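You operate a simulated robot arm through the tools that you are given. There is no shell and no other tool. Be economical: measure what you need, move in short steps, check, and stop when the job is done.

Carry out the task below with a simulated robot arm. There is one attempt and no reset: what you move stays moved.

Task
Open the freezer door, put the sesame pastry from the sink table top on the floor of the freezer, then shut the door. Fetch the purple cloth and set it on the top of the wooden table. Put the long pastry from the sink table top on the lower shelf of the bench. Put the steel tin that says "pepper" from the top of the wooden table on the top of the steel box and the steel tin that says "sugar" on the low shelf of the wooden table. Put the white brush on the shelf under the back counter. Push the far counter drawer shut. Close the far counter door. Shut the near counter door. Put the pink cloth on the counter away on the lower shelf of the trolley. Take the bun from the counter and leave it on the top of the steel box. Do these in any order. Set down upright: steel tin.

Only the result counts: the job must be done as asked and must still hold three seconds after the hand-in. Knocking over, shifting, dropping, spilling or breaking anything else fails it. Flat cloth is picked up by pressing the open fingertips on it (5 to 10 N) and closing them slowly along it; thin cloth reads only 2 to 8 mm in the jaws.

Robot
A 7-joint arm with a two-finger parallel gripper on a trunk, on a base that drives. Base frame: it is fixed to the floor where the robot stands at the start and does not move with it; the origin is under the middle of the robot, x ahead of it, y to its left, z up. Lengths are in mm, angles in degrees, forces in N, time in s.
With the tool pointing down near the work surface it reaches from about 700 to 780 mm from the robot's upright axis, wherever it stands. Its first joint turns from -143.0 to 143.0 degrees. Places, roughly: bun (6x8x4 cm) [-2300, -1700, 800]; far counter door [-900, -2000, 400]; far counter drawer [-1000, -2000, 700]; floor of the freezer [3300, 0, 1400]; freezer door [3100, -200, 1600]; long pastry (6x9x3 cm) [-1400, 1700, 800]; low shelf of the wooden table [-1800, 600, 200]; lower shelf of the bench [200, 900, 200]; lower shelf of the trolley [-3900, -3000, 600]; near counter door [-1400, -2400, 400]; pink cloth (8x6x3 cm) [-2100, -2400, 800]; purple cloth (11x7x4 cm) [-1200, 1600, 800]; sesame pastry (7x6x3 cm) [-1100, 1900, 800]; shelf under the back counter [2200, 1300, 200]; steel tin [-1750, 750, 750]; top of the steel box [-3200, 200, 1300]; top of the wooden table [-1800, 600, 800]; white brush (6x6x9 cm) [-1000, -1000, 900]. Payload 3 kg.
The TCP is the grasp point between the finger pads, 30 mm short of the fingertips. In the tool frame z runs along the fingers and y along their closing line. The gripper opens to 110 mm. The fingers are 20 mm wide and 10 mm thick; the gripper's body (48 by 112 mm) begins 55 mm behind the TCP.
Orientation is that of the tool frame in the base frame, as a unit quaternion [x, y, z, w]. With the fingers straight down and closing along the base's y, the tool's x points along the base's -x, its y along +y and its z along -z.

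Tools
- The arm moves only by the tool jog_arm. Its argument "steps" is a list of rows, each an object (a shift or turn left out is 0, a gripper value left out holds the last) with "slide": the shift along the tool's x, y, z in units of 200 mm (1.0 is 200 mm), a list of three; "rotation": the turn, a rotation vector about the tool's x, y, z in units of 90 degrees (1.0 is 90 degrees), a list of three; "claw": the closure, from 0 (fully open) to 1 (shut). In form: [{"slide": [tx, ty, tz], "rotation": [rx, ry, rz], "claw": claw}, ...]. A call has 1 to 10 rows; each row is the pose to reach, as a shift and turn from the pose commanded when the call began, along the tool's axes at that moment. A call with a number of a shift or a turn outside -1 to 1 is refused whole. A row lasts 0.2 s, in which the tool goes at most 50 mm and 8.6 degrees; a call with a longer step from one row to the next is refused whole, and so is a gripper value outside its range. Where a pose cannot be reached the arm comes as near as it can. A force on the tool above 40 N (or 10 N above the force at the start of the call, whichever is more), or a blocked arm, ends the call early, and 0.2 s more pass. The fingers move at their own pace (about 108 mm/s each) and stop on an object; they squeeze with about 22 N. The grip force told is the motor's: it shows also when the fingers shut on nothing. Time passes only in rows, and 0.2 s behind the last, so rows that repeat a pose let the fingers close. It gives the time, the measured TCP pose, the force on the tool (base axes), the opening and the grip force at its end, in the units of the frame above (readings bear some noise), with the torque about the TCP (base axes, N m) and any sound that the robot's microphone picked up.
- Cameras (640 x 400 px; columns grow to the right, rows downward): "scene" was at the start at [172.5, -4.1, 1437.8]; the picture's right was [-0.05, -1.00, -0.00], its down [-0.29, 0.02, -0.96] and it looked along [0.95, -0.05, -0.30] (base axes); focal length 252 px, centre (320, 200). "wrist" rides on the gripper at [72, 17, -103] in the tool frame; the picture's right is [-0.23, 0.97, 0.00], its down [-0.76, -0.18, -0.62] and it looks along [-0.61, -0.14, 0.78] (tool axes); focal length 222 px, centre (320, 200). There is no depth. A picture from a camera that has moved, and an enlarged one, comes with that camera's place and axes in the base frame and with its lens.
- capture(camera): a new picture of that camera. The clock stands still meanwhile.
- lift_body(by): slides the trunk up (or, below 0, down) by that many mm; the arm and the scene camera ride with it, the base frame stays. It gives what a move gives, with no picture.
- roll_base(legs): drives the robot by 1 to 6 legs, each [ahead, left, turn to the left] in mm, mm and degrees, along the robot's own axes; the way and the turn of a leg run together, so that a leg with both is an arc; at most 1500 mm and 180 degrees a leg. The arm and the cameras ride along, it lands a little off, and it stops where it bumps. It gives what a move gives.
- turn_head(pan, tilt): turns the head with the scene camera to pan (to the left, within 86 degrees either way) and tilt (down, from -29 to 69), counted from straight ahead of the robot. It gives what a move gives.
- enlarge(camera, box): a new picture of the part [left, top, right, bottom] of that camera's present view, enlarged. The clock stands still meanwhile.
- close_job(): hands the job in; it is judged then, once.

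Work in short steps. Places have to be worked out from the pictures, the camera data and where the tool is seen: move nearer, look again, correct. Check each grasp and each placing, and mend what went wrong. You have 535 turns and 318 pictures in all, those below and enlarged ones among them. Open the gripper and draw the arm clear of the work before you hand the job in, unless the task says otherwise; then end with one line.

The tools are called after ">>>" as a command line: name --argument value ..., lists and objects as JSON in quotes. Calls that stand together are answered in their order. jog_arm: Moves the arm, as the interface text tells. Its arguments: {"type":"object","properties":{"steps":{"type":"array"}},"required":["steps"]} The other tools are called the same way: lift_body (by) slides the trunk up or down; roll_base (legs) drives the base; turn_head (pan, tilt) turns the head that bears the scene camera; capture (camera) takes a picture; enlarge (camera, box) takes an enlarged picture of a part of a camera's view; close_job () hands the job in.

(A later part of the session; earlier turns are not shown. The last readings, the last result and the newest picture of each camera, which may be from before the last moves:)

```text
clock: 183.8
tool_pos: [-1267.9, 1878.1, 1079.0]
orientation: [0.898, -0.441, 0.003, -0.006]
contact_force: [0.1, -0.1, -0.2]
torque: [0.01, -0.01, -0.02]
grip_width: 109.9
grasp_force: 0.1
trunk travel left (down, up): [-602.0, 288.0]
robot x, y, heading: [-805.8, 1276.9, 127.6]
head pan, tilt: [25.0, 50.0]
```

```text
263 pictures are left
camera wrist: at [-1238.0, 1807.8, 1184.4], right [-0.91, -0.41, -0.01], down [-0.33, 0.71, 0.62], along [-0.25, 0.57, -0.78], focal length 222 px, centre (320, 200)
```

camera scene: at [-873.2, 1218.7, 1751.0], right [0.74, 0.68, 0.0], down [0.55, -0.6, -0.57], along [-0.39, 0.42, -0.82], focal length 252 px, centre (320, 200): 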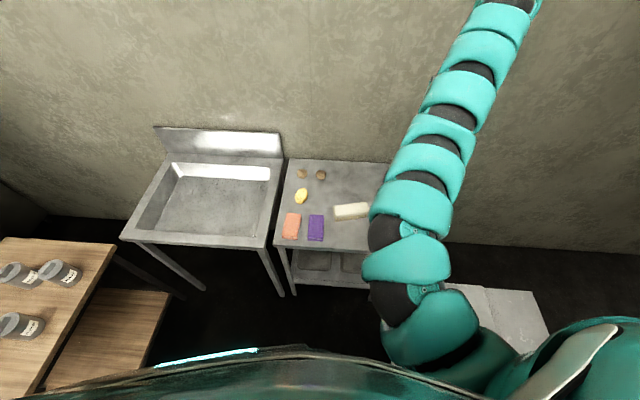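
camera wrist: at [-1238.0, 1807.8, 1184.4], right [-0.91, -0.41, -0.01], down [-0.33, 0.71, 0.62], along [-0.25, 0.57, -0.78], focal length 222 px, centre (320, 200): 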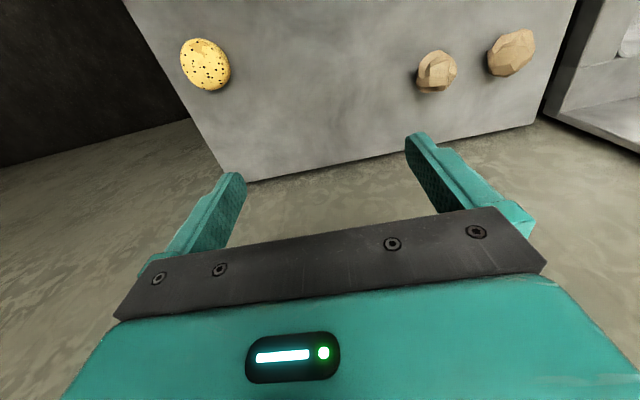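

Sesame pastry (seeds visible) at about (-1107,1914). I move over it and down to a check height.

>>> jog_arm --steps '[{"slide": [0.07, -0.15, 0.1]}, {"slide": [0.14, -0.3, 0.2]}, {"slide": [0.21, -0.45, 0.3]}, {"slide": [0.28, -0.6, 0.4]}, {"slide": [0.35, -0.75, 0.5]}, {"slide": [0.35, -0.75, 0.6]}]'

>>> capture --camera "wrist"

```text
clock: 185.2
tool_pos: [-1133.2, 1909.6, 997.4]
orientation: [0.899, -0.438, 0.004, -0.006]
contact_force: [0.1, -0.4, -0.1]
torque: [-0.03, 0.0, 0.0]
grip_width: 110.0
grasp_force: 0.0
out of reach, approached as far as the arm can: row 5, 6
trunk travel left (down, up): [-602.0, 288.0]
robot x, y, heading: [-806.6, 1278.0, 127.4]
head pan, tilt: [25.0, 50.0]
```

```text
262 pictures are left
camera wrist: at [-1102.9, 1838.7, 1102.6], right [-0.91, -0.42, -0.01], down [-0.34, 0.71, 0.62], along [-0.25, 0.57, -0.78], focal length 222 px, centre (320, 200)
```

wrist: 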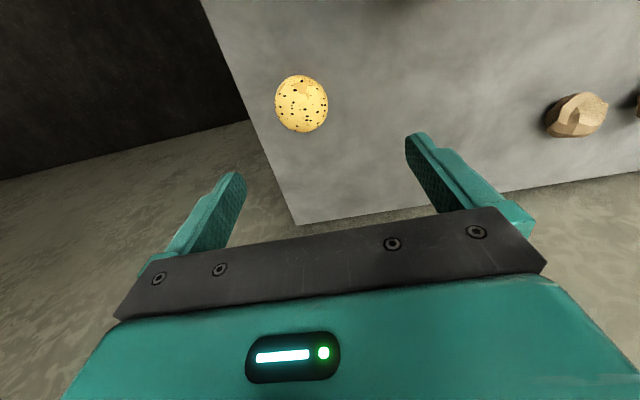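

Pastry centre triangulates to (-1110,1916,~836). I back the base 30 mm to stay within reach and come down over it.

>>> roll_base --legs '[[-30, 0, 0]]'

>>> jog_arm --steps '[{"slide": [-0.05, -0.05, 0.1]}, {"slide": [-0.105, -0.11, 0.2]}, {"slide": [-0.105, -0.11, 0.35]}, {"slide": [-0.105, -0.11, 0.5]}]'

>>> capture --camera "wrist"

```text
clock: 186.0
tool_pos: [-1114.1, 1884.3, 999.7]
orientation: [0.898, -0.439, 0.005, -0.005]
contact_force: [-0.7, 0.1, 0.5]
torque: [0.03, 0.05, -0.01]
grip_width: 110.1
grasp_force: 0.1
trunk travel left (down, up): [-602.0, 288.0]
robot x, y, heading: [-790.5, 1253.0, 127.5]
head pan, tilt: [25.0, 50.0]
```

```text
clock: 187.0
tool_pos: [-1108.0, 1916.8, 897.0]
orientation: [0.899, -0.438, 0.006, -0.006]
contact_force: [0.2, 0.7, -0.7]
torque: [-0.01, -0.02, 0.02]
grip_width: 110.0
grasp_force: 0.1
trunk travel left (down, up): [-602.0, 288.0]
robot x, y, heading: [-790.1, 1257.1, 127.8]
head pan, tilt: [25.0, 50.0]
```

```text
261 pictures are left
camera wrist: at [-1079.0, 1847.1, 1002.0], right [-0.91, -0.42, -0.01], down [-0.34, 0.71, 0.62], along [-0.25, 0.57, -0.78], focal length 222 px, centre (320, 200)
```

wrist: 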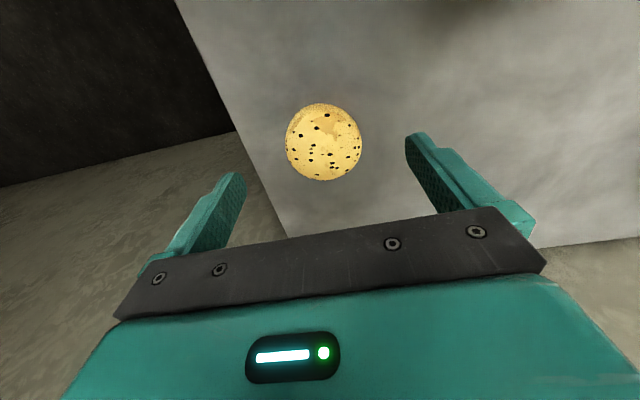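

Centred. I lower to about z 852 and probe for the table before closing.

>>> jog_arm --steps '[{"slide": [0, 0, 0.1]}, {"slide": [0, 0, 0.2]}, {"slide": [0, 0, 0.22]}, {"slide": [0, 0, 0.24]}]'

>>> capture --camera "wrist"

```text
clock: 188.0
tool_pos: [-1108.7, 1917.4, 852.2]
orientation: [0.899, -0.439, 0.005, -0.006]
contact_force: [0.1, 0.6, 1.5]
torque: [-0.05, 0.07, -0.03]
grip_width: 109.9
grasp_force: 0.0
trunk travel left (down, up): [-602.0, 288.0]
robot x, y, heading: [-789.5, 1252.9, 127.3]
head pan, tilt: [25.0, 50.0]
```

```text
260 pictures are left
camera wrist: at [-1078.6, 1847.0, 955.5], right [-0.91, -0.42, -0.01], down [-0.34, 0.71, 0.62], along [-0.25, 0.57, -0.78], focal length 222 px, centre (320, 200)
```

wrist: 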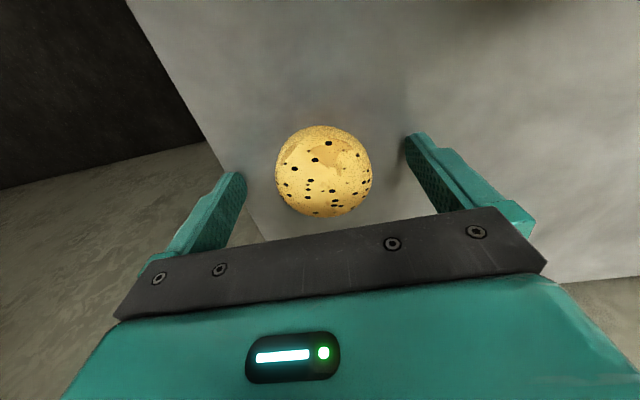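

Still free of the table; lowering another 12 mm gently.

>>> jog_arm --steps '[{"slide": [0, 0, 0.02]}, {"slide": [0, 0, 0.04]}, {"slide": [0, 0, 0.06]}]'

```text
clock: 188.6
tool_pos: [-1108.8, 1916.6, 851.0]
orientation: [0.898, -0.439, -0.002, -0.007]
contact_force: [8.2, -9.2, 22.3]
torque: [-1.22, 0.67, 0.72]
grip_width: 109.2
grasp_force: 0.0
trunk travel left (down, up): [-602.0, 288.0]
robot x, y, heading: [-786.4, 1254.6, 127.0]
head pan, tilt: [25.0, 50.0]
stopped in row 2: the force on the tool passed its limit at 45 N (the readings are from after the stop); the commanded pose is now the measured one
```

Contact: fingertips on the table (table z≈820). I raise 3 mm and close.

>>> jog_arm --steps '[{"slide": [0, 0, -0.02], "claw": 0}, {"slide": [0, 0, -0.02], "claw": 0.5}, {"slide": [0, 0, -0.02], "claw": 1}, {"slide": [0, 0, -0.02], "claw": 1}, {"slide": [0, 0, -0.02], "claw": 1}]'

>>> jog_arm --steps '[{"slide": [0, 0, -0.15]}, {"slide": [0, 0, -0.35]}, {"slide": [0, 0, -0.6]}]'

>>> capture --camera "wrist"

```text
clock: 189.8
tool_pos: [-1109.4, 1919.3, 851.3]
orientation: [0.898, -0.44, 0.0, -0.006]
contact_force: [0.3, -0.3, 0.3]
torque: [0.01, 0.0, 0.0]
grip_width: 59.2
grasp_force: 21.6
trunk travel left (down, up): [-602.0, 288.0]
robot x, y, heading: [-786.1, 1256.2, 127.2]
head pan, tilt: [25.0, 50.0]
```

```text
clock: 190.6
tool_pos: [-1111.4, 1916.6, 971.7]
orientation: [0.899, -0.438, 0.0, -0.006]
contact_force: [0.8, 0.2, -0.6]
torque: [0.02, -0.01, 0.0]
grip_width: 59.1
grasp_force: 22.0
trunk travel left (down, up): [-602.0, 288.0]
robot x, y, heading: [-790.8, 1252.1, 127.7]
head pan, tilt: [25.0, 50.0]
```

```text
259 pictures are left
camera wrist: at [-1080.6, 1845.7, 1076.4], right [-0.91, -0.42, -0.01], down [-0.33, 0.7, 0.63], along [-0.26, 0.57, -0.78], focal length 222 px, centre (320, 200)
```

wrist: 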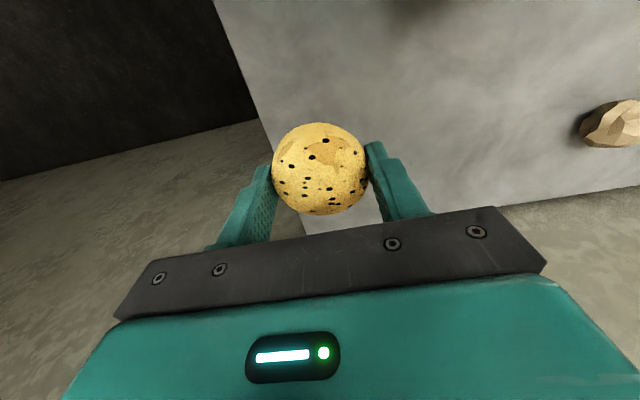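

Pastry held (59 mm) after lift. I raise the trunk and drive back the way I came, to the freezer side.

>>> lift_body --by 280

>>> roll_base --legs '[[0, 100, 0], [-1025, 0, 0], [-1025, 0, 0], [-215, -623, 0], [0, 0, -118]]'

>>> turn_head --pan 0 --tilt 20

>>> capture --camera "wrist"

```text
clock: 193.4
tool_pos: [-1109.4, 1916.6, 1250.9]
orientation: [0.899, -0.438, 0.0, -0.006]
contact_force: [-0.2, -0.5, -0.6]
torque: [-0.02, -0.02, 0.02]
grip_width: 59.1
grasp_force: 21.9
trunk travel left (down, up): [-882.0, 8.0]
robot x, y, heading: [-789.3, 1252.7, 127.3]
head pan, tilt: [25.0, 50.0]
```

```text
clock: 212.7
tool_pos: [1754.7, -258.6, 1250.5]
orientation: [-0.083, 0.997, -0.005, 0.002]
contact_force: [0.9, 0.1, -0.9]
torque: [0.0, 0.0, -0.03]
grip_width: 58.9
grasp_force: 22.2
trunk travel left (down, up): [-882.0, 8.0]
robot x, y, heading: [1021.8, -224.0, 9.1]
head pan, tilt: [25.0, 50.0]
```

```text
clock: 213.6
tool_pos: [1754.6, -259.2, 1250.1]
orientation: [-0.083, 0.997, -0.005, 0.003]
contact_force: [-0.6, 0.4, -0.6]
torque: [-0.02, 0.01, 0.02]
grip_width: 58.6
grasp_force: 21.9
trunk travel left (down, up): [-882.0, 8.0]
robot x, y, heading: [1020.1, -226.8, 9.2]
head pan, tilt: [0.0, 20.0]
```

```text
258 pictures are left
camera wrist: at [1679.9, -255.4, 1355.5], right [0.06, 1.0, -0.01], down [0.78, -0.04, 0.63], along [0.63, -0.05, -0.78], focal length 222 px, centre (320, 200)
```

wrist: 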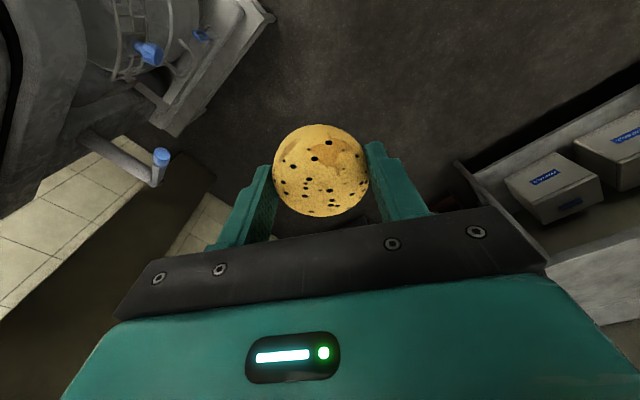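

Still held. I drive toward the fridge keeping to the left side, well off the overhead cabinet.

>>> roll_base --legs '[[313, 182, 0], [600, -30, 0], [0, 0, -19]]'

>>> capture --camera "scene"

```text
clock: 219.9
tool_pos: [2574.1, -217.7, 1250.6]
orientation: [0.087, 0.996, -0.005, 0.002]
contact_force: [0.6, -0.2, -0.1]
torque: [-0.02, 0.02, 0.0]
grip_width: 58.9
grasp_force: 22.3
trunk travel left (down, up): [-882.0, 8.0]
robot x, y, heading: [1889.4, 57.9, -10.7]
head pan, tilt: [0.0, 20.0]
```

```text
257 pictures are left
camera scene: at [2060.3, 27.6, 1803.1], right [-0.18, -0.98, 0.0], down [-0.34, 0.06, -0.94], along [0.92, -0.17, -0.34], focal length 252 px, centre (320, 200)
```

scene: 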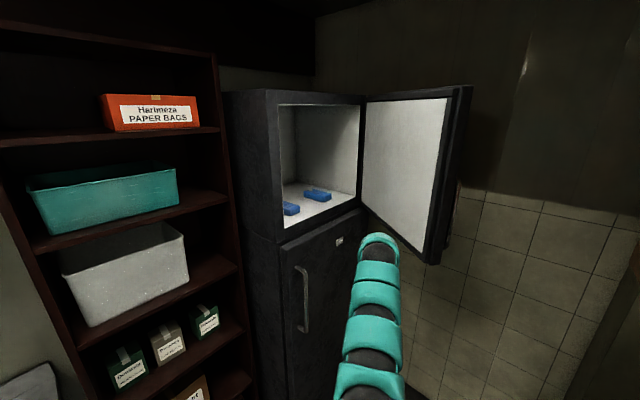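

The door stands ~115° open; freezer floor around z 1395 with free space front-right near (3045,-210). I tilt the tool 45° and raise it while still outside.

>>> jog_arm --steps '[{"slide": [-0.04, 0.07, -0.1], "rotation": [0, -0.05, 0]}, {"slide": [-0.08, 0.14, -0.2], "rotation": [0, -0.1, 0]}, {"slide": [-0.12, 0.21, -0.3], "rotation": [0, -0.15, 0]}, {"slide": [-0.16, 0.28, -0.4], "rotation": [0, -0.2, 0]}, {"slide": [-0.2, 0.35, -0.5], "rotation": [0, -0.25, 0]}, {"slide": [-0.24, 0.42, -0.6], "rotation": [0, -0.3, 0]}, {"slide": [-0.28, 0.5, -0.7], "rotation": [0, -0.35, 0]}, {"slide": [-0.32, 0.57, -0.8], "rotation": [0, -0.4, 0]}, {"slide": [-0.36, 0.64, -0.9], "rotation": [0, -0.45, 0]}, {"slide": [-0.4, 0.7, -1], "rotation": [0, -0.5, 0]}]'

```text
clock: 222.1
tool_pos: [2676.6, -90.0, 1451.1]
orientation: [0.078, 0.92, -0.038, 0.383]
contact_force: [-0.1, -0.4, 0.0]
torque: [0.0, 0.01, -0.02]
grip_width: 58.5
grasp_force: 21.9
trunk travel left (down, up): [-882.0, 8.0]
robot x, y, heading: [1890.3, 63.5, -10.3]
head pan, tilt: [0.0, 20.0]
```

Works (801 ahead, z 1451). I raise 40 mm more and look through the wrist camera.

>>> jog_arm --steps '[{"slide": [-0.14, 0, -0.14]}, {"slide": [-0.14, 0, -0.14]}]'

>>> capture --camera "wrist"

>>> enlarge --camera "scene" --box '[220, 80, 480, 300]'

```text
clock: 222.7
tool_pos: [2677.7, -87.8, 1488.3]
orientation: [0.079, 0.919, -0.039, 0.383]
contact_force: [0.4, -0.5, -1.3]
torque: [-0.04, 0.0, -0.01]
grip_width: 58.6
grasp_force: 21.7
trunk travel left (down, up): [-882.0, 8.0]
robot x, y, heading: [1893.6, 54.9, -10.3]
head pan, tilt: [0.0, 20.0]
```

```text
256 pictures are left
camera wrist: at [2558.2, -52.5, 1511.9], right [0.33, 0.93, 0.15], down [0.06, -0.18, 0.98], along [0.94, -0.31, -0.12], focal length 222 px, centre (320, 200)
```

wrist: 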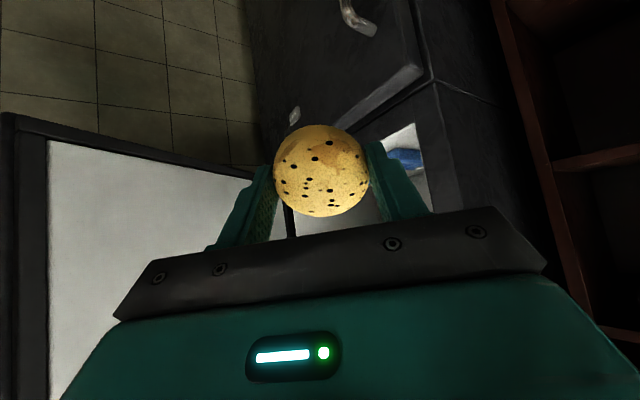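

```text
1.82 times, centred on (350, 190) of scene
camera zoom: at [2061.0, 27.3, 1803.0], right [-0.18, -0.98, 0.0], down [-0.34, 0.06, -0.94], along [0.92, -0.17, -0.34], focal length 459 px, centre (266, 218)
```

zoom: 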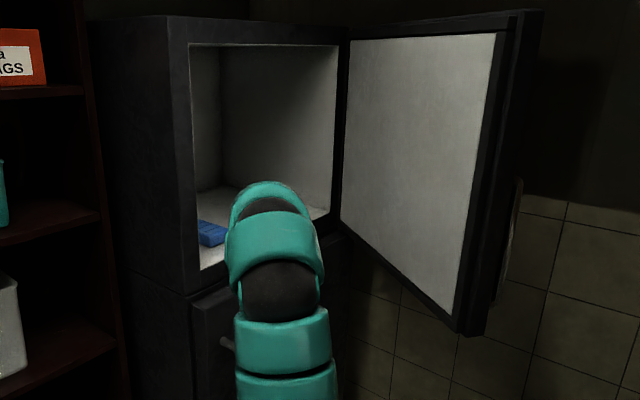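

Path looks clear at this height. I drive in 300 mm first and check.

>>> roll_base --legs '[[300, -40, 0]]'

>>> capture --camera "wrist"

>>> capture --camera "scene"

```text
clock: 224.8
tool_pos: [2960.4, -176.5, 1489.3]
orientation: [0.077, 0.92, -0.038, 0.383]
contact_force: [0.1, 1.0, -1.1]
torque: [-0.02, 0.02, 0.03]
grip_width: 58.8
grasp_force: 21.6
trunk travel left (down, up): [-882.0, 8.0]
robot x, y, heading: [2170.8, -32.8, -10.0]
head pan, tilt: [0.0, 20.0]
```

```text
254 pictures are left
camera wrist: at [2840.6, -141.1, 1511.6], right [0.32, 0.93, 0.15], down [0.06, -0.18, 0.98], along [0.94, -0.31, -0.12], focal length 222 px, centre (320, 200)
```

wrist: 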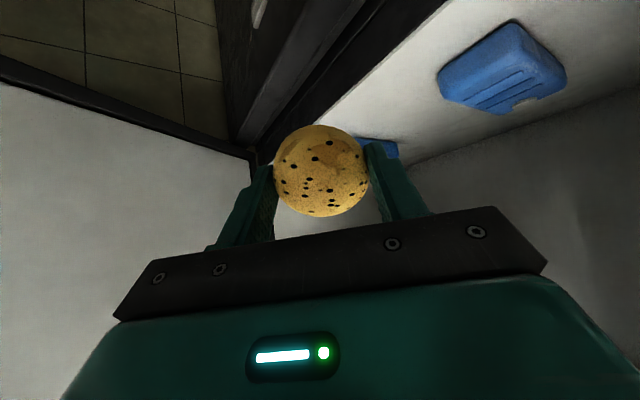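

```text
253 pictures are left
camera scene: at [2343.2, -63.2, 1803.0], right [-0.18, -0.98, 0.0], down [-0.34, 0.06, -0.94], along [0.92, -0.17, -0.34], focal length 252 px, centre (320, 200)
```

scene: 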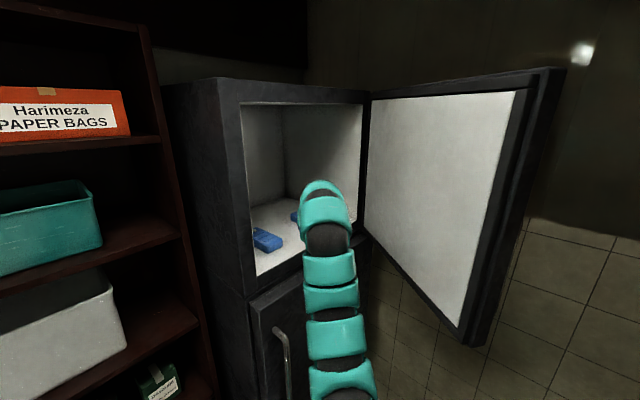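

Packs at about (3049,-40) and (3166,-153); lip runs through (3026,-168). I choose the free spot near (3072,-152) and extend the arm there.

>>> jog_arm --steps '[{"slide": [-0.08, 0.06, 0.08]}, {"slide": [-0.16, 0.11, 0.16]}, {"slide": [-0.24, 0.17, 0.24]}, {"slide": [-0.318, 0.22, 0.318]}, {"slide": [-0.25, 0.22, 0.386]}]'

>>> capture --camera "wrist"

```text
clock: 226.0
tool_pos: [3054.3, -148.9, 1469.2]
orientation: [0.076, 0.92, -0.038, 0.383]
contact_force: [-0.2, -0.8, 0.2]
torque: [-0.02, 0.03, 0.02]
grip_width: 58.8
grasp_force: 22.0
trunk travel left (down, up): [-882.0, 8.0]
robot x, y, heading: [2171.0, -35.2, -10.1]
head pan, tilt: [0.0, 20.0]
```

```text
252 pictures are left
camera wrist: at [2934.7, -113.1, 1491.9], right [0.32, 0.93, 0.15], down [0.07, -0.18, 0.98], along [0.94, -0.31, -0.12], focal length 222 px, centre (320, 200)
```

wrist: 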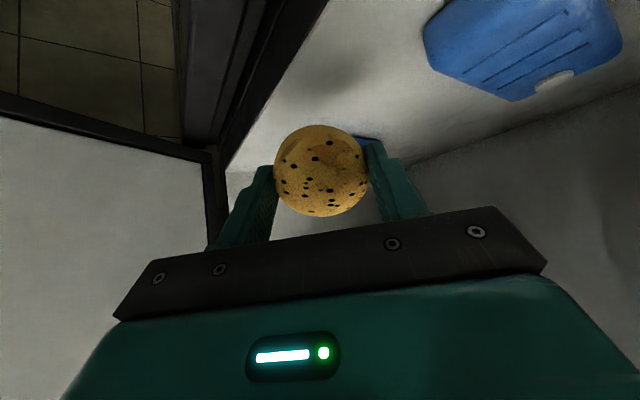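

Well positioned. I lower gently toward the floor.

>>> jog_arm --steps '[{"slide": [0.03, 0, 0.03]}, {"slide": [0.06, 0, 0.06]}, {"slide": [0.08, 0, 0.08]}, {"slide": [0.1, 0, 0.1]}]'

>>> capture --camera "wrist"

```text
clock: 227.0
tool_pos: [3055.2, -148.5, 1441.1]
orientation: [0.076, 0.92, -0.038, 0.383]
contact_force: [-1.3, -0.5, 0.0]
torque: [-0.01, 0.03, 0.04]
grip_width: 58.9
grasp_force: 22.0
trunk travel left (down, up): [-882.0, 8.0]
robot x, y, heading: [2172.8, -34.7, -10.3]
head pan, tilt: [0.0, 20.0]
```

```text
251 pictures are left
camera wrist: at [2935.8, -113.5, 1463.9], right [0.32, 0.93, 0.15], down [0.06, -0.18, 0.98], along [0.94, -0.31, -0.12], focal length 222 px, centre (320, 200)
```

wrist: 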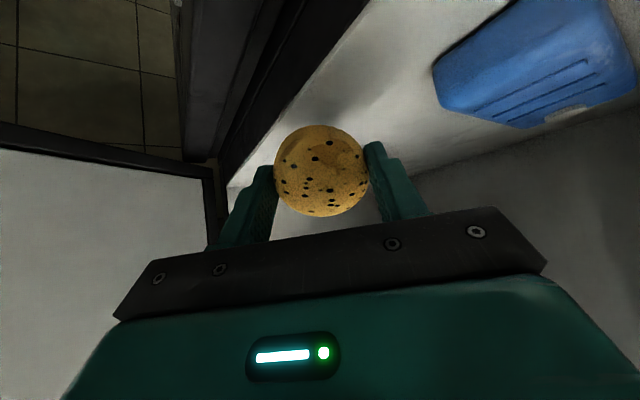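

Shadow is closing in but no contact yet; lower further in small steps.

>>> jog_arm --steps '[{"slide": [0.02, 0, 0.02]}, {"slide": [0.04, 0, 0.04]}, {"slide": [0.06, 0, 0.06]}, {"slide": [0.08, 0, 0.08]}, {"slide": [0.1, 0, 0.1]}]'

>>> capture --camera "wrist"

```text
clock: 228.2
tool_pos: [3055.7, -149.2, 1412.5]
orientation: [0.076, 0.92, -0.037, 0.382]
contact_force: [0.4, 0.3, -0.7]
torque: [-0.01, -0.03, -0.01]
grip_width: 58.6
grasp_force: 22.3
trunk travel left (down, up): [-882.0, 8.0]
robot x, y, heading: [2174.3, -32.5, -10.0]
head pan, tilt: [0.0, 20.0]
```

```text
250 pictures are left
camera wrist: at [2935.8, -113.4, 1435.5], right [0.32, 0.93, 0.15], down [0.06, -0.18, 0.98], along [0.94, -0.31, -0.12], focal length 222 px, centre (320, 200)
```

wrist: 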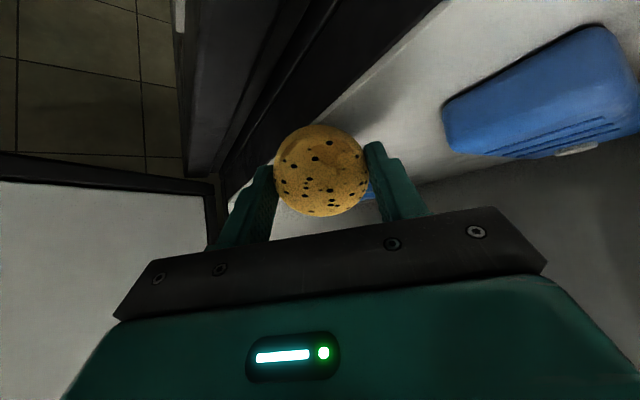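

The floor is lower (~1358) and so the lip is further in than I judged. I raise 40 mm, drive 83 mm deeper, and look again.

>>> jog_arm --steps '[{"slide": [-0.07, 0, -0.07]}, {"slide": [-0.14, 0, -0.14]}]'

>>> roll_base --legs '[[83, 21, 0]]'

>>> capture --camera "wrist"

>>> capture --camera "scene"

```text
clock: 228.8
tool_pos: [3054.1, -150.1, 1455.2]
orientation: [0.076, 0.92, -0.038, 0.382]
contact_force: [0.2, 0.7, -0.7]
torque: [-0.01, 0.04, 0.0]
grip_width: 58.8
grasp_force: 21.9
trunk travel left (down, up): [-882.0, 8.0]
robot x, y, heading: [2171.6, -32.0, -10.3]
head pan, tilt: [0.0, 20.0]
```

```text
clock: 229.8
tool_pos: [3142.8, -141.3, 1453.5]
orientation: [0.075, 0.92, -0.037, 0.383]
contact_force: [0.0, 0.8, -1.1]
torque: [0.01, 0.01, 0.0]
grip_width: 58.6
grasp_force: 22.2
trunk travel left (down, up): [-882.0, 8.0]
robot x, y, heading: [2257.3, -31.5, -10.2]
head pan, tilt: [0.0, 20.0]
```

```text
249 pictures are left
camera wrist: at [3023.2, -106.5, 1476.1], right [0.32, 0.93, 0.15], down [0.07, -0.18, 0.98], along [0.94, -0.31, -0.12], focal length 222 px, centre (320, 200)
```

wrist: 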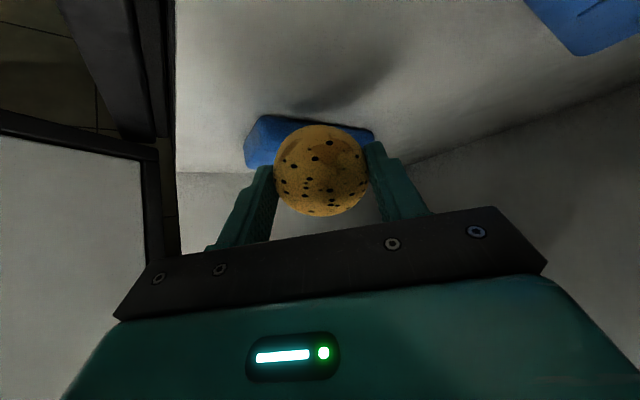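

```text
248 pictures are left
camera scene: at [2430.6, -56.7, 1802.9], right [-0.18, -0.98, 0.0], down [-0.34, 0.06, -0.94], along [0.92, -0.17, -0.34], focal length 252 px, centre (320, 200)
```

scene: 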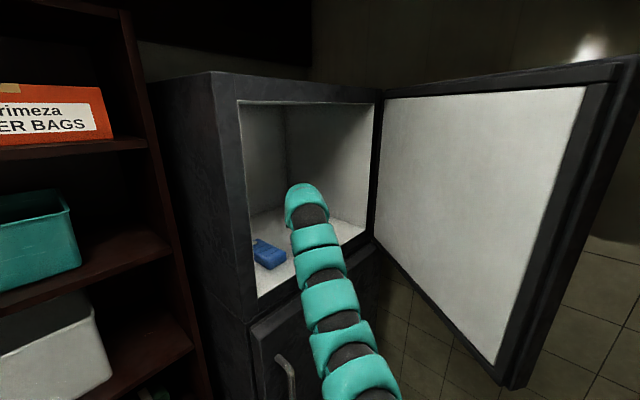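

Pack 2's near edge is close ahead (~3200). I ease back 15 mm while lowering, then probe for the floor.

>>> jog_arm --steps '[{"slide": [0.1, 0, 0.04]}, {"slide": [0.194, 0, 0.088]}, {"slide": [0.21, 0, 0.104]}, {"slide": [0.225, 0, 0.119]}, {"slide": [0.24, 0, 0.134]}]'

>>> capture --camera "wrist"

```text
clock: 231.1
tool_pos: [3125.7, -138.9, 1406.0]
orientation: [0.076, 0.919, -0.038, 0.386]
contact_force: [4.5, 1.1, 20.2]
torque: [0.03, -0.27, -0.01]
grip_width: 58.6
grasp_force: 22.0
trunk travel left (down, up): [-882.0, 8.0]
robot x, y, heading: [2256.4, -27.8, -10.3]
head pan, tilt: [0.0, 20.0]
```

```text
247 pictures are left
camera wrist: at [3005.9, -103.8, 1427.2], right [0.32, 0.93, 0.15], down [0.06, -0.18, 0.98], along [0.95, -0.31, -0.11], focal length 222 px, centre (320, 200)
```

wrist: 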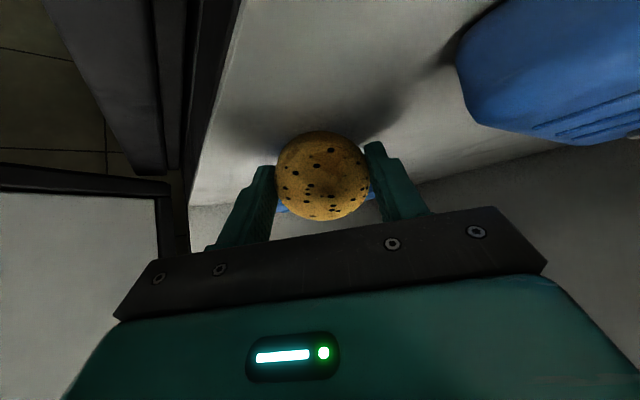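

Contact with the floor (20 N). I open the jaws and let it settle, then withdraw back-up along the tool.

>>> jog_arm --steps '[{"slide": [0, 0, 0], "claw": 0.4}, {"slide": [0, 0, 0], "claw": 0.25}, {"slide": [0, 0, 0], "claw": 0.25}]'

>>> capture --camera "wrist"

```text
clock: 231.8
tool_pos: [3127.2, -140.8, 1400.9]
orientation: [0.076, 0.92, -0.038, 0.382]
contact_force: [0.2, -0.4, 0.1]
torque: [-0.04, -0.03, 0.02]
grip_width: 82.2
grasp_force: 0.0
trunk travel left (down, up): [-882.0, 8.0]
robot x, y, heading: [2260.9, -24.7, -10.3]
head pan, tilt: [0.0, 20.0]
```

```text
246 pictures are left
camera wrist: at [3007.5, -104.1, 1423.8], right [0.32, 0.93, 0.15], down [0.07, -0.18, 0.98], along [0.94, -0.31, -0.12], focal length 222 px, centre (320, 200)
```

wrist: 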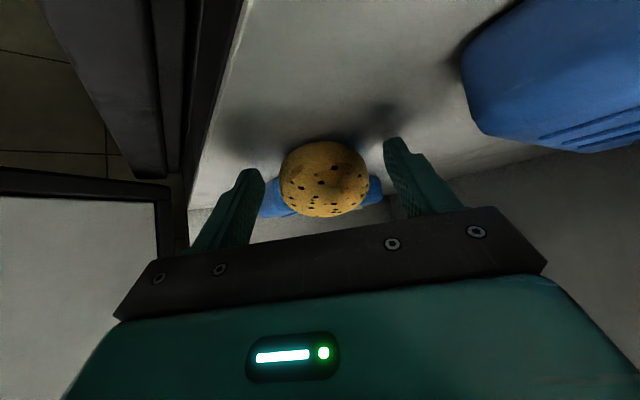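

Released. I withdraw along the tool and look.

>>> jog_arm --steps '[{"slide": [0, 0, -0.15]}, {"slide": [0, 0, -0.35]}, {"slide": [0, 0, -0.55]}, {"slide": [0, 0, -0.7]}]'

>>> capture --camera "wrist"

```text
clock: 232.8
tool_pos: [3033.4, -139.7, 1497.4]
orientation: [0.085, 0.92, -0.04, 0.382]
contact_force: [-3.0, 10.4, -0.5]
torque: [-0.56, -0.2, -0.54]
grip_width: 82.4
grasp_force: 0.0
trunk travel left (down, up): [-882.0, 8.0]
robot x, y, heading: [2260.1, -24.0, -9.8]
head pan, tilt: [0.0, 20.0]
```

```text
245 pictures are left
camera wrist: at [2914.9, -101.9, 1519.7], right [0.34, 0.93, 0.15], down [0.06, -0.19, 0.98], along [0.94, -0.32, -0.12], focal length 222 px, centre (320, 200)
```

wrist: 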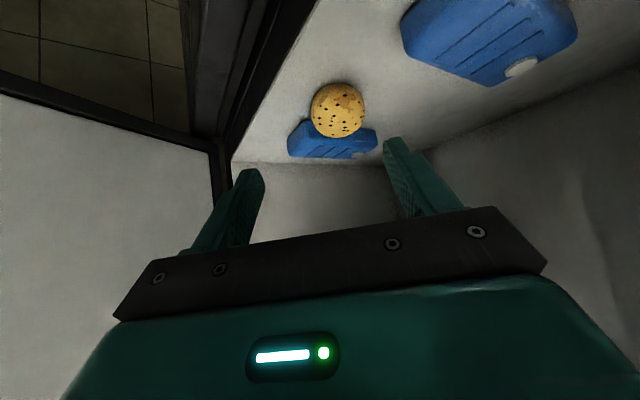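

Pastry rests on the floor near pack 2. There's a 10 N side contact, so I take a zoom and then ease left and out.

>>> enlarge --camera "wrist" --box '[260, 60, 420, 170]'

>>> capture --camera "scene"

```text
3.64 times, centred on (340, 115) of wrist
camera zoom: at [2914.9, -101.9, 1519.7], right [0.34, 0.93, 0.15], down [0.06, -0.19, 0.98], along [0.94, -0.32, -0.12], focal length 808 px, centre (247, 509)
```

zoom: 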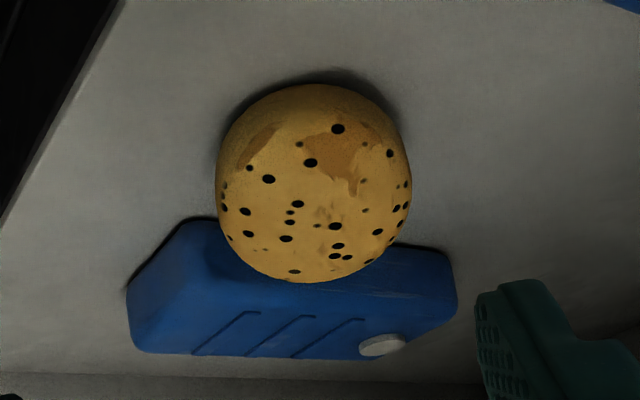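

```text
243 pictures are left
camera scene: at [2431.0, -67.0, 1802.6], right [-0.17, -0.98, -0.01], down [-0.34, 0.07, -0.94], along [0.92, -0.16, -0.34], focal length 252 px, centre (320, 200)
```

scene: 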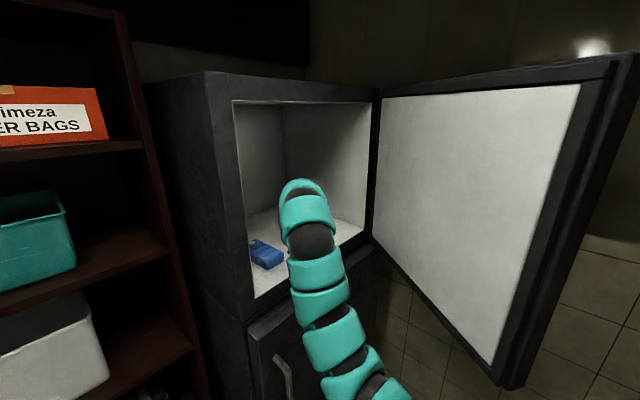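

Judging by its outline the pastry leans against pack 2. I go back, regrasp it, and set it ~35 mm further left in the gap between the packs.

>>> jog_arm --steps '[{"slide": [0, 0, 0.2]}, {"slide": [0, 0, 0.4]}, {"slide": [0, 0, 0.6]}, {"slide": [0, 0, 0.7]}, {"slide": [0, 0, 0.7], "claw": 0.4}, {"slide": [0, 0, 0.7], "claw": 1}, {"slide": [0, 0, 0.7], "claw": 1}]'

>>> capture --camera "wrist"

```text
clock: 234.4
tool_pos: [3126.0, -140.3, 1401.3]
orientation: [0.076, 0.92, -0.038, 0.384]
contact_force: [0.8, 0.9, 1.4]
torque: [0.01, -0.06, -0.03]
grip_width: 57.6
grasp_force: 21.9
trunk travel left (down, up): [-882.0, 8.0]
robot x, y, heading: [2260.7, -26.2, -9.9]
head pan, tilt: [0.0, 20.0]
```

```text
242 pictures are left
camera wrist: at [3006.2, -104.7, 1423.9], right [0.32, 0.93, 0.15], down [0.06, -0.18, 0.98], along [0.94, -0.31, -0.12], focal length 222 px, centre (320, 200)
```

wrist: 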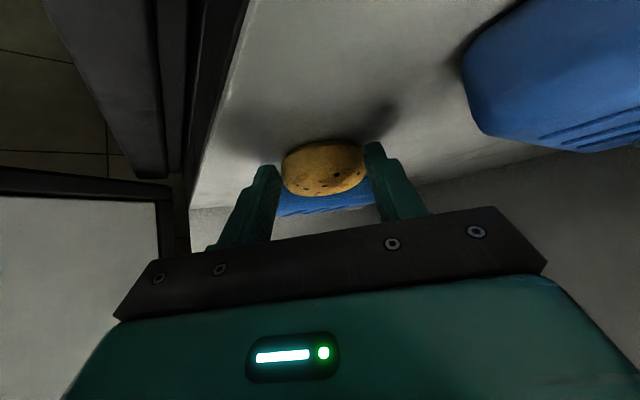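

It now lies flat and is gripped at 57.6 mm. I lift 4 mm, shift it left/back ~35 mm, lower and release.

>>> jog_arm --steps '[{"slide": [-0.014, 0, -0.014]}, {"slide": [0.03, 0.06, -0.06]}, {"slide": [0.078, 0.12, -0.106]}, {"slide": [0.092, 0.12, -0.092]}, {"slide": [0.092, 0.12, -0.092], "claw": 0.4}, {"slide": [0.092, 0.12, -0.092], "claw": 0.25}, {"slide": [0.092, 0.12, -0.092], "claw": 0.25}]'

>>> jog_arm --steps '[{"slide": [-0.05, 0, -0.1]}, {"slide": [-0.1, 0, -0.25]}, {"slide": [-0.1, 0, -0.45]}, {"slide": [-0.1, 0, -0.6]}]'

>>> capture --camera "wrist"

```text
clock: 236.1
tool_pos: [3105.2, -111.9, 1401.0]
orientation: [0.076, 0.92, -0.038, 0.383]
contact_force: [0.1, -0.7, 0.4]
torque: [-0.03, 0.01, -0.02]
grip_width: 82.6
grasp_force: 0.2
trunk travel left (down, up): [-882.0, 8.0]
robot x, y, heading: [2259.8, -28.4, -10.2]
head pan, tilt: [0.0, 20.0]
```

```text
clock: 237.1
tool_pos: [3033.8, -99.1, 1500.3]
orientation: [0.076, 0.92, -0.037, 0.384]
contact_force: [-0.6, -0.3, 0.2]
torque: [0.04, -0.04, 0.01]
grip_width: 82.7
grasp_force: 0.1
trunk travel left (down, up): [-882.0, 8.0]
robot x, y, heading: [2257.1, -29.5, -10.0]
head pan, tilt: [0.0, 20.0]
```

```text
241 pictures are left
camera wrist: at [2914.5, -63.8, 1523.4], right [0.32, 0.94, 0.15], down [0.06, -0.18, 0.98], along [0.94, -0.31, -0.12], focal length 222 px, centre (320, 200)
```

wrist: 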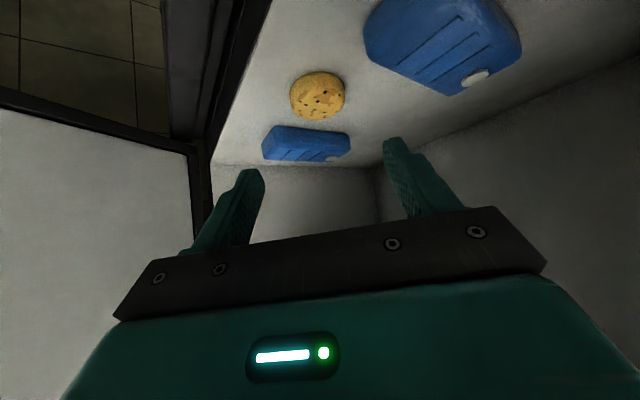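

Pastry lies flat on the freezer floor between the packs. I back out, then make the tool horizontal to go round the door's free edge and push it shut.

>>> roll_base --legs '[[-380, 0, 0]]'

>>> jog_arm --steps '[{"slide": [-0.02, 0, 0.05], "rotation": [0, -0.09, 0], "claw": 1}, {"slide": [-0.04, 0, 0.1], "rotation": [0, -0.18, 0], "claw": 1}, {"slide": [-0.06, 0, 0.15], "rotation": [0, -0.27, 0], "claw": 1}, {"slide": [-0.08, 0, 0.2], "rotation": [0, -0.36, 0]}, {"slide": [-0.1, 0, 0.25], "rotation": [0, -0.45, 0]}]'

>>> turn_head --pan -20 --tilt 20

>>> capture --camera "scene"

```text
clock: 239.5
tool_pos: [2658.7, -30.3, 1500.7]
orientation: [0.075, 0.92, -0.037, 0.383]
contact_force: [0.3, -0.7, 0.1]
torque: [0.02, 0.02, 0.01]
grip_width: 82.2
grasp_force: 0.1
trunk travel left (down, up): [-882.0, 8.0]
robot x, y, heading: [1879.2, 40.6, -10.1]
head pan, tilt: [0.0, 20.0]
```

```text
clock: 240.7
tool_pos: [2707.9, -41.8, 1479.4]
orientation: [0.058, 0.73, -0.061, 0.678]
contact_force: [-0.2, 0.0, -0.2]
torque: [0.0, 0.0, 0.01]
grip_width: 0.0
grasp_force: 21.7
trunk travel left (down, up): [-882.0, 8.0]
robot x, y, heading: [1885.0, 41.4, -10.2]
head pan, tilt: [0.0, 20.0]
```

```text
clock: 241.5
tool_pos: [2709.1, -40.6, 1476.8]
orientation: [0.058, 0.731, -0.061, 0.678]
contact_force: [0.9, 0.0, -0.7]
torque: [0.02, -0.01, 0.0]
grip_width: 0.0
grasp_force: 21.4
trunk travel left (down, up): [-882.0, 8.0]
robot x, y, heading: [1881.7, 39.5, -10.1]
head pan, tilt: [-20.0, 20.0]
```

```text
240 pictures are left
camera scene: at [2041.6, -19.7, 1803.1], right [-0.5, -0.87, 0.0], down [-0.3, 0.17, -0.94], along [0.81, -0.47, -0.34], focal length 252 px, centre (320, 200)
```

scene: 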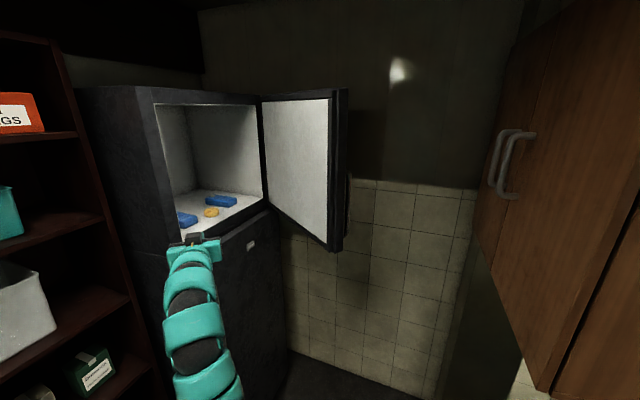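

Door edge is near (2715,-455). I turn the base 35° right so the arm sweeps past it, then check.

>>> roll_base --legs '[[0, 0, -36]]'

>>> turn_head --pan 15 --tilt 20

>>> capture --camera "scene"

```text
clock: 243.6
tool_pos: [2505.5, -505.9, 1478.3]
orientation: [0.279, 0.678, -0.266, 0.626]
contact_force: [0.8, -0.6, -0.5]
torque: [0.03, -0.05, -0.01]
grip_width: 0.0
grasp_force: 21.9
trunk travel left (down, up): [-882.0, 8.0]
robot x, y, heading: [1884.3, 42.0, -46.2]
head pan, tilt: [-20.0, 20.0]
```

```text
clock: 244.6
tool_pos: [2506.0, -506.4, 1479.0]
orientation: [0.28, 0.678, -0.266, 0.626]
contact_force: [0.8, -1.3, 1.3]
torque: [-0.04, 0.0, 0.01]
grip_width: 0.1
grasp_force: 21.9
trunk travel left (down, up): [-882.0, 8.0]
robot x, y, heading: [1884.2, 40.6, -45.8]
head pan, tilt: [15.0, 20.0]
```

```text
239 pictures are left
camera scene: at [2017.7, -64.3, 1803.1], right [-0.51, -0.86, 0.0], down [-0.29, 0.18, -0.94], along [0.81, -0.48, -0.34], focal length 252 px, centre (320, 200)
```

scene: 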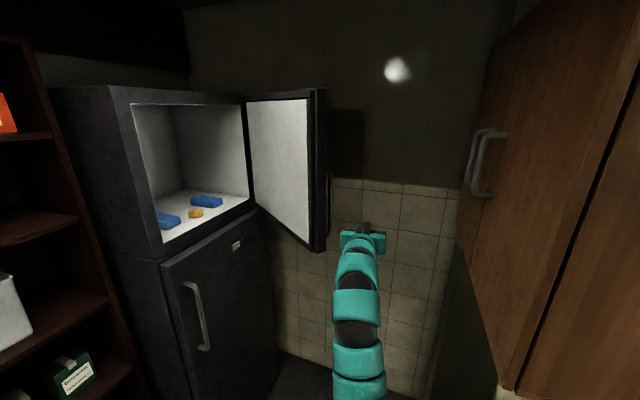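

Gripper is right of the door edge. I go 200 mm forward, then pull left.

>>> jog_arm --steps '[{"slide": [0, 0, 0.2]}, {"slide": [0, 0, 0.4]}, {"slide": [0, 0, 0.6]}, {"slide": [0, 0, 0.8]}, {"slide": [0, 0, 0.95]}]'

>>> jog_arm --steps '[{"slide": [0, 0.2, 0]}, {"slide": [0, 0.4, 0]}, {"slide": [0, 0.6, 0]}, {"slide": [0, 0.8, 0]}, {"slide": [0, 1, 0]}]'

>>> capture --camera "scene"

```text
clock: 245.8
tool_pos: [2626.3, -630.0, 1463.6]
orientation: [0.278, 0.679, -0.265, 0.625]
contact_force: [0.2, -0.2, 0.4]
torque: [0.01, 0.02, -0.01]
grip_width: 0.1
grasp_force: 22.0
out of reach, approached as far as the arm can: row 5
trunk travel left (down, up): [-882.0, 8.0]
robot x, y, heading: [1884.0, 38.8, -45.7]
head pan, tilt: [15.0, 20.0]
```

```text
clock: 247.0
tool_pos: [2663.9, -530.5, 1455.5]
orientation: [0.278, 0.677, -0.266, 0.627]
contact_force: [0.7, 0.4, 0.6]
torque: [-0.01, -0.01, -0.03]
grip_width: 0.0
grasp_force: 22.5
out of reach, approached as far as the arm can: row 1, 2, 3, 4, 5
trunk travel left (down, up): [-882.0, 8.0]
robot x, y, heading: [1883.0, 44.1, -45.7]
head pan, tilt: [15.0, 20.0]
```

```text
238 pictures are left
camera scene: at [2018.0, -63.6, 1803.1], right [-0.51, -0.86, 0.0], down [-0.29, 0.17, -0.94], along [0.81, -0.48, -0.34], focal length 252 px, centre (320, 200)
```

scene: 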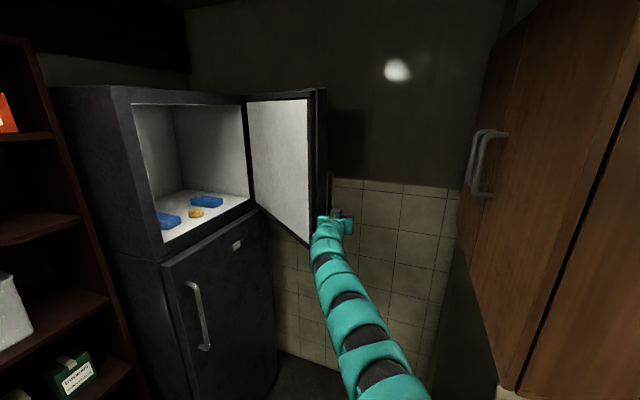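

Reach is limited, so I use the base: 90 mm in +x to get the gripper behind the door, then +y to drag it closed.

>>> roll_base --legs '[[63, 64, 0], [-140, 137, 0]]'

>>> capture --camera "scene"

```text
clock: 247.8
tool_pos: [2668.6, -543.4, 1458.5]
orientation: [0.286, 0.672, -0.272, 0.626]
contact_force: [-16.0, -2.3, 6.2]
torque: [0.58, -0.48, 1.28]
grip_width: 0.0
grasp_force: 22.2
trunk travel left (down, up): [-882.0, 8.0]
robot x, y, heading: [1898.1, 43.2, -45.8]
head pan, tilt: [15.0, 20.0]
stopped in leg 1: the force on the tool passed its limit at 69 N (the readings are from after the stop); the commanded pose is now the measured one
```

```text
237 pictures are left
camera scene: at [2026.5, -66.2, 1803.5], right [-0.51, -0.86, 0.0], down [-0.29, 0.18, -0.94], along [0.81, -0.48, -0.34], focal length 252 px, centre (320, 200)
```

scene: 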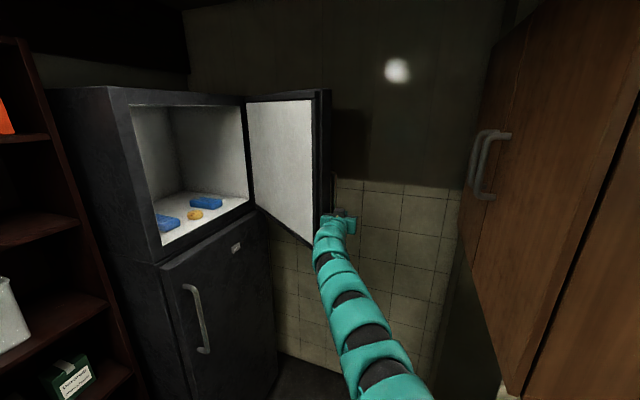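

The gripper met the edge/handle head-on. I shift the base 90 mm to -y, then +x 130, then pull +y.

>>> roll_base --legs '[[64, -63, 0], [91, 93, 0]]'

>>> capture --camera "scene"

>>> capture --camera "wrist"

```text
clock: 249.4
tool_pos: [2704.1, -642.2, 1453.9]
orientation: [0.292, 0.674, -0.276, 0.62]
contact_force: [-3.8, -3.0, 2.3]
torque: [0.09, -0.1, 0.03]
grip_width: 0.2
grasp_force: 22.5
trunk travel left (down, up): [-882.0, 8.0]
robot x, y, heading: [1934.3, -44.5, -46.3]
head pan, tilt: [15.0, 20.0]
stopped in leg 2: the force on the tool passed its limit at 74 N (the readings are from after the stop); the commanded pose is now the measured one
```

```text
236 pictures are left
camera scene: at [2068.0, -157.8, 1803.0], right [-0.51, -0.86, 0.0], down [-0.29, 0.18, -0.94], along [0.81, -0.48, -0.34], focal length 252 px, centre (320, 200)
```

scene: 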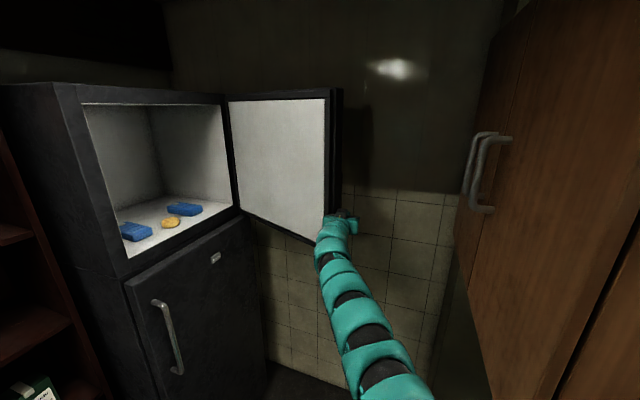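

```text
235 pictures are left
camera wrist: at [2642.4, -553.5, 1390.9], right [0.73, 0.65, 0.22], down [-0.51, 0.3, 0.81], along [0.46, -0.7, 0.55], focal length 222 px, centre (320, 200)
```

wrist: 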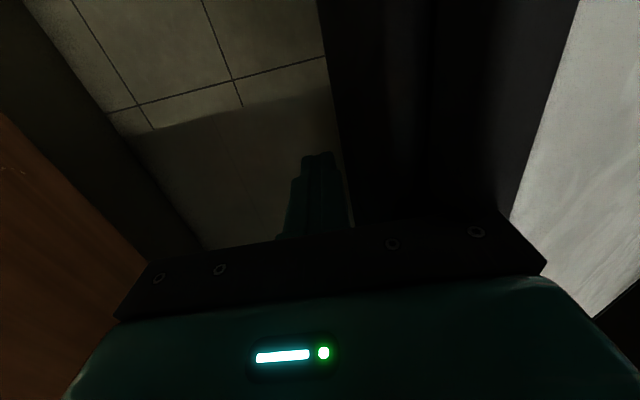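

The gripper body still overlaps the edge. Instead I will straddle the door edge with open fingers and grip it. I back off, yaw the tool ~35° left and open the jaws.

>>> roll_base --legs '[[-70, -70, 0]]'

>>> jog_arm --steps '[{"slide": [0, 0, 0], "rotation": [-0.09, 0, 0], "claw": 0}, {"slide": [0, 0, 0], "rotation": [-0.18, 0, 0], "claw": 0}, {"slide": [0, 0, 0], "rotation": [-0.27, 0, 0], "claw": 0}, {"slide": [0, 0, 0], "rotation": [-0.36, 0, 0], "claw": 0}, {"slide": [0, 0, 0], "rotation": [-0.45, 0, 0], "claw": 0}]'

>>> capture --camera "scene"

>>> capture --camera "wrist"

```text
clock: 250.6
tool_pos: [2606.5, -637.4, 1453.9]
orientation: [0.29, 0.674, -0.275, 0.621]
contact_force: [0.7, -0.1, 0.1]
torque: [0.0, -0.04, 0.02]
grip_width: 0.0
grasp_force: 22.1
trunk travel left (down, up): [-882.0, 8.0]
robot x, y, heading: [1839.6, -48.6, -46.0]
head pan, tilt: [15.0, 20.0]
```

```text
clock: 251.9
tool_pos: [2642.4, -574.3, 1460.5]
orientation: [0.033, 0.731, -0.013, 0.682]
contact_force: [0.1, -1.1, -0.4]
torque: [0.0, -0.07, 0.05]
grip_width: 109.9
grasp_force: 0.2
trunk travel left (down, up): [-882.0, 8.0]
robot x, y, heading: [1842.0, -49.1, -44.0]
head pan, tilt: [15.0, 20.0]
stopped in row 5: the arm was blocked; the commanded pose is now the measured one
```

```text
234 pictures are left
camera scene: at [1984.7, -120.0, 1804.8], right [-0.48, -0.87, 0.01], down [-0.3, 0.15, -0.94], along [0.82, -0.46, -0.34], focal length 252 px, centre (320, 200)
```

scene: 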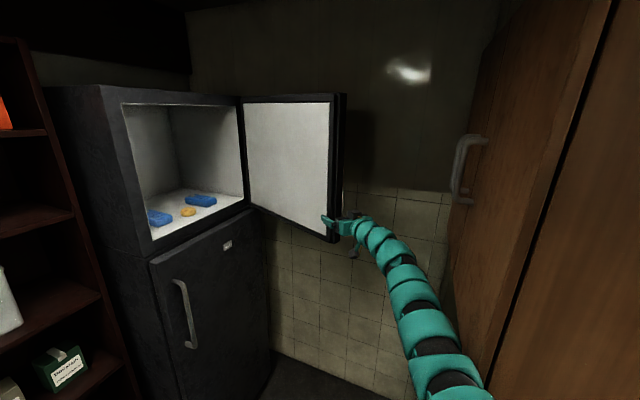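

```text
233 pictures are left
camera wrist: at [2534.5, -550.9, 1396.4], right [0.08, 0.96, 0.25], down [-0.58, -0.16, 0.8], along [0.81, -0.21, 0.55], focal length 222 px, centre (320, 200)
```

wrist: 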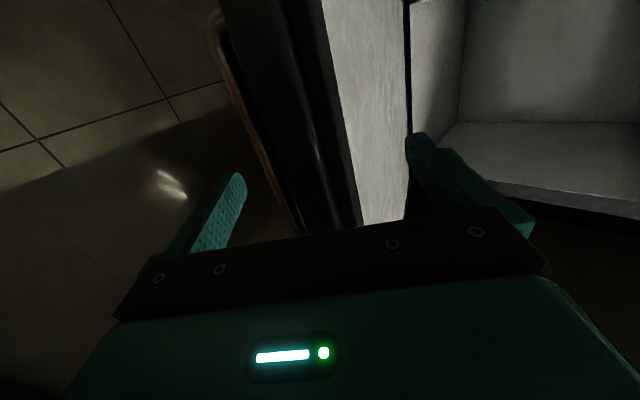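

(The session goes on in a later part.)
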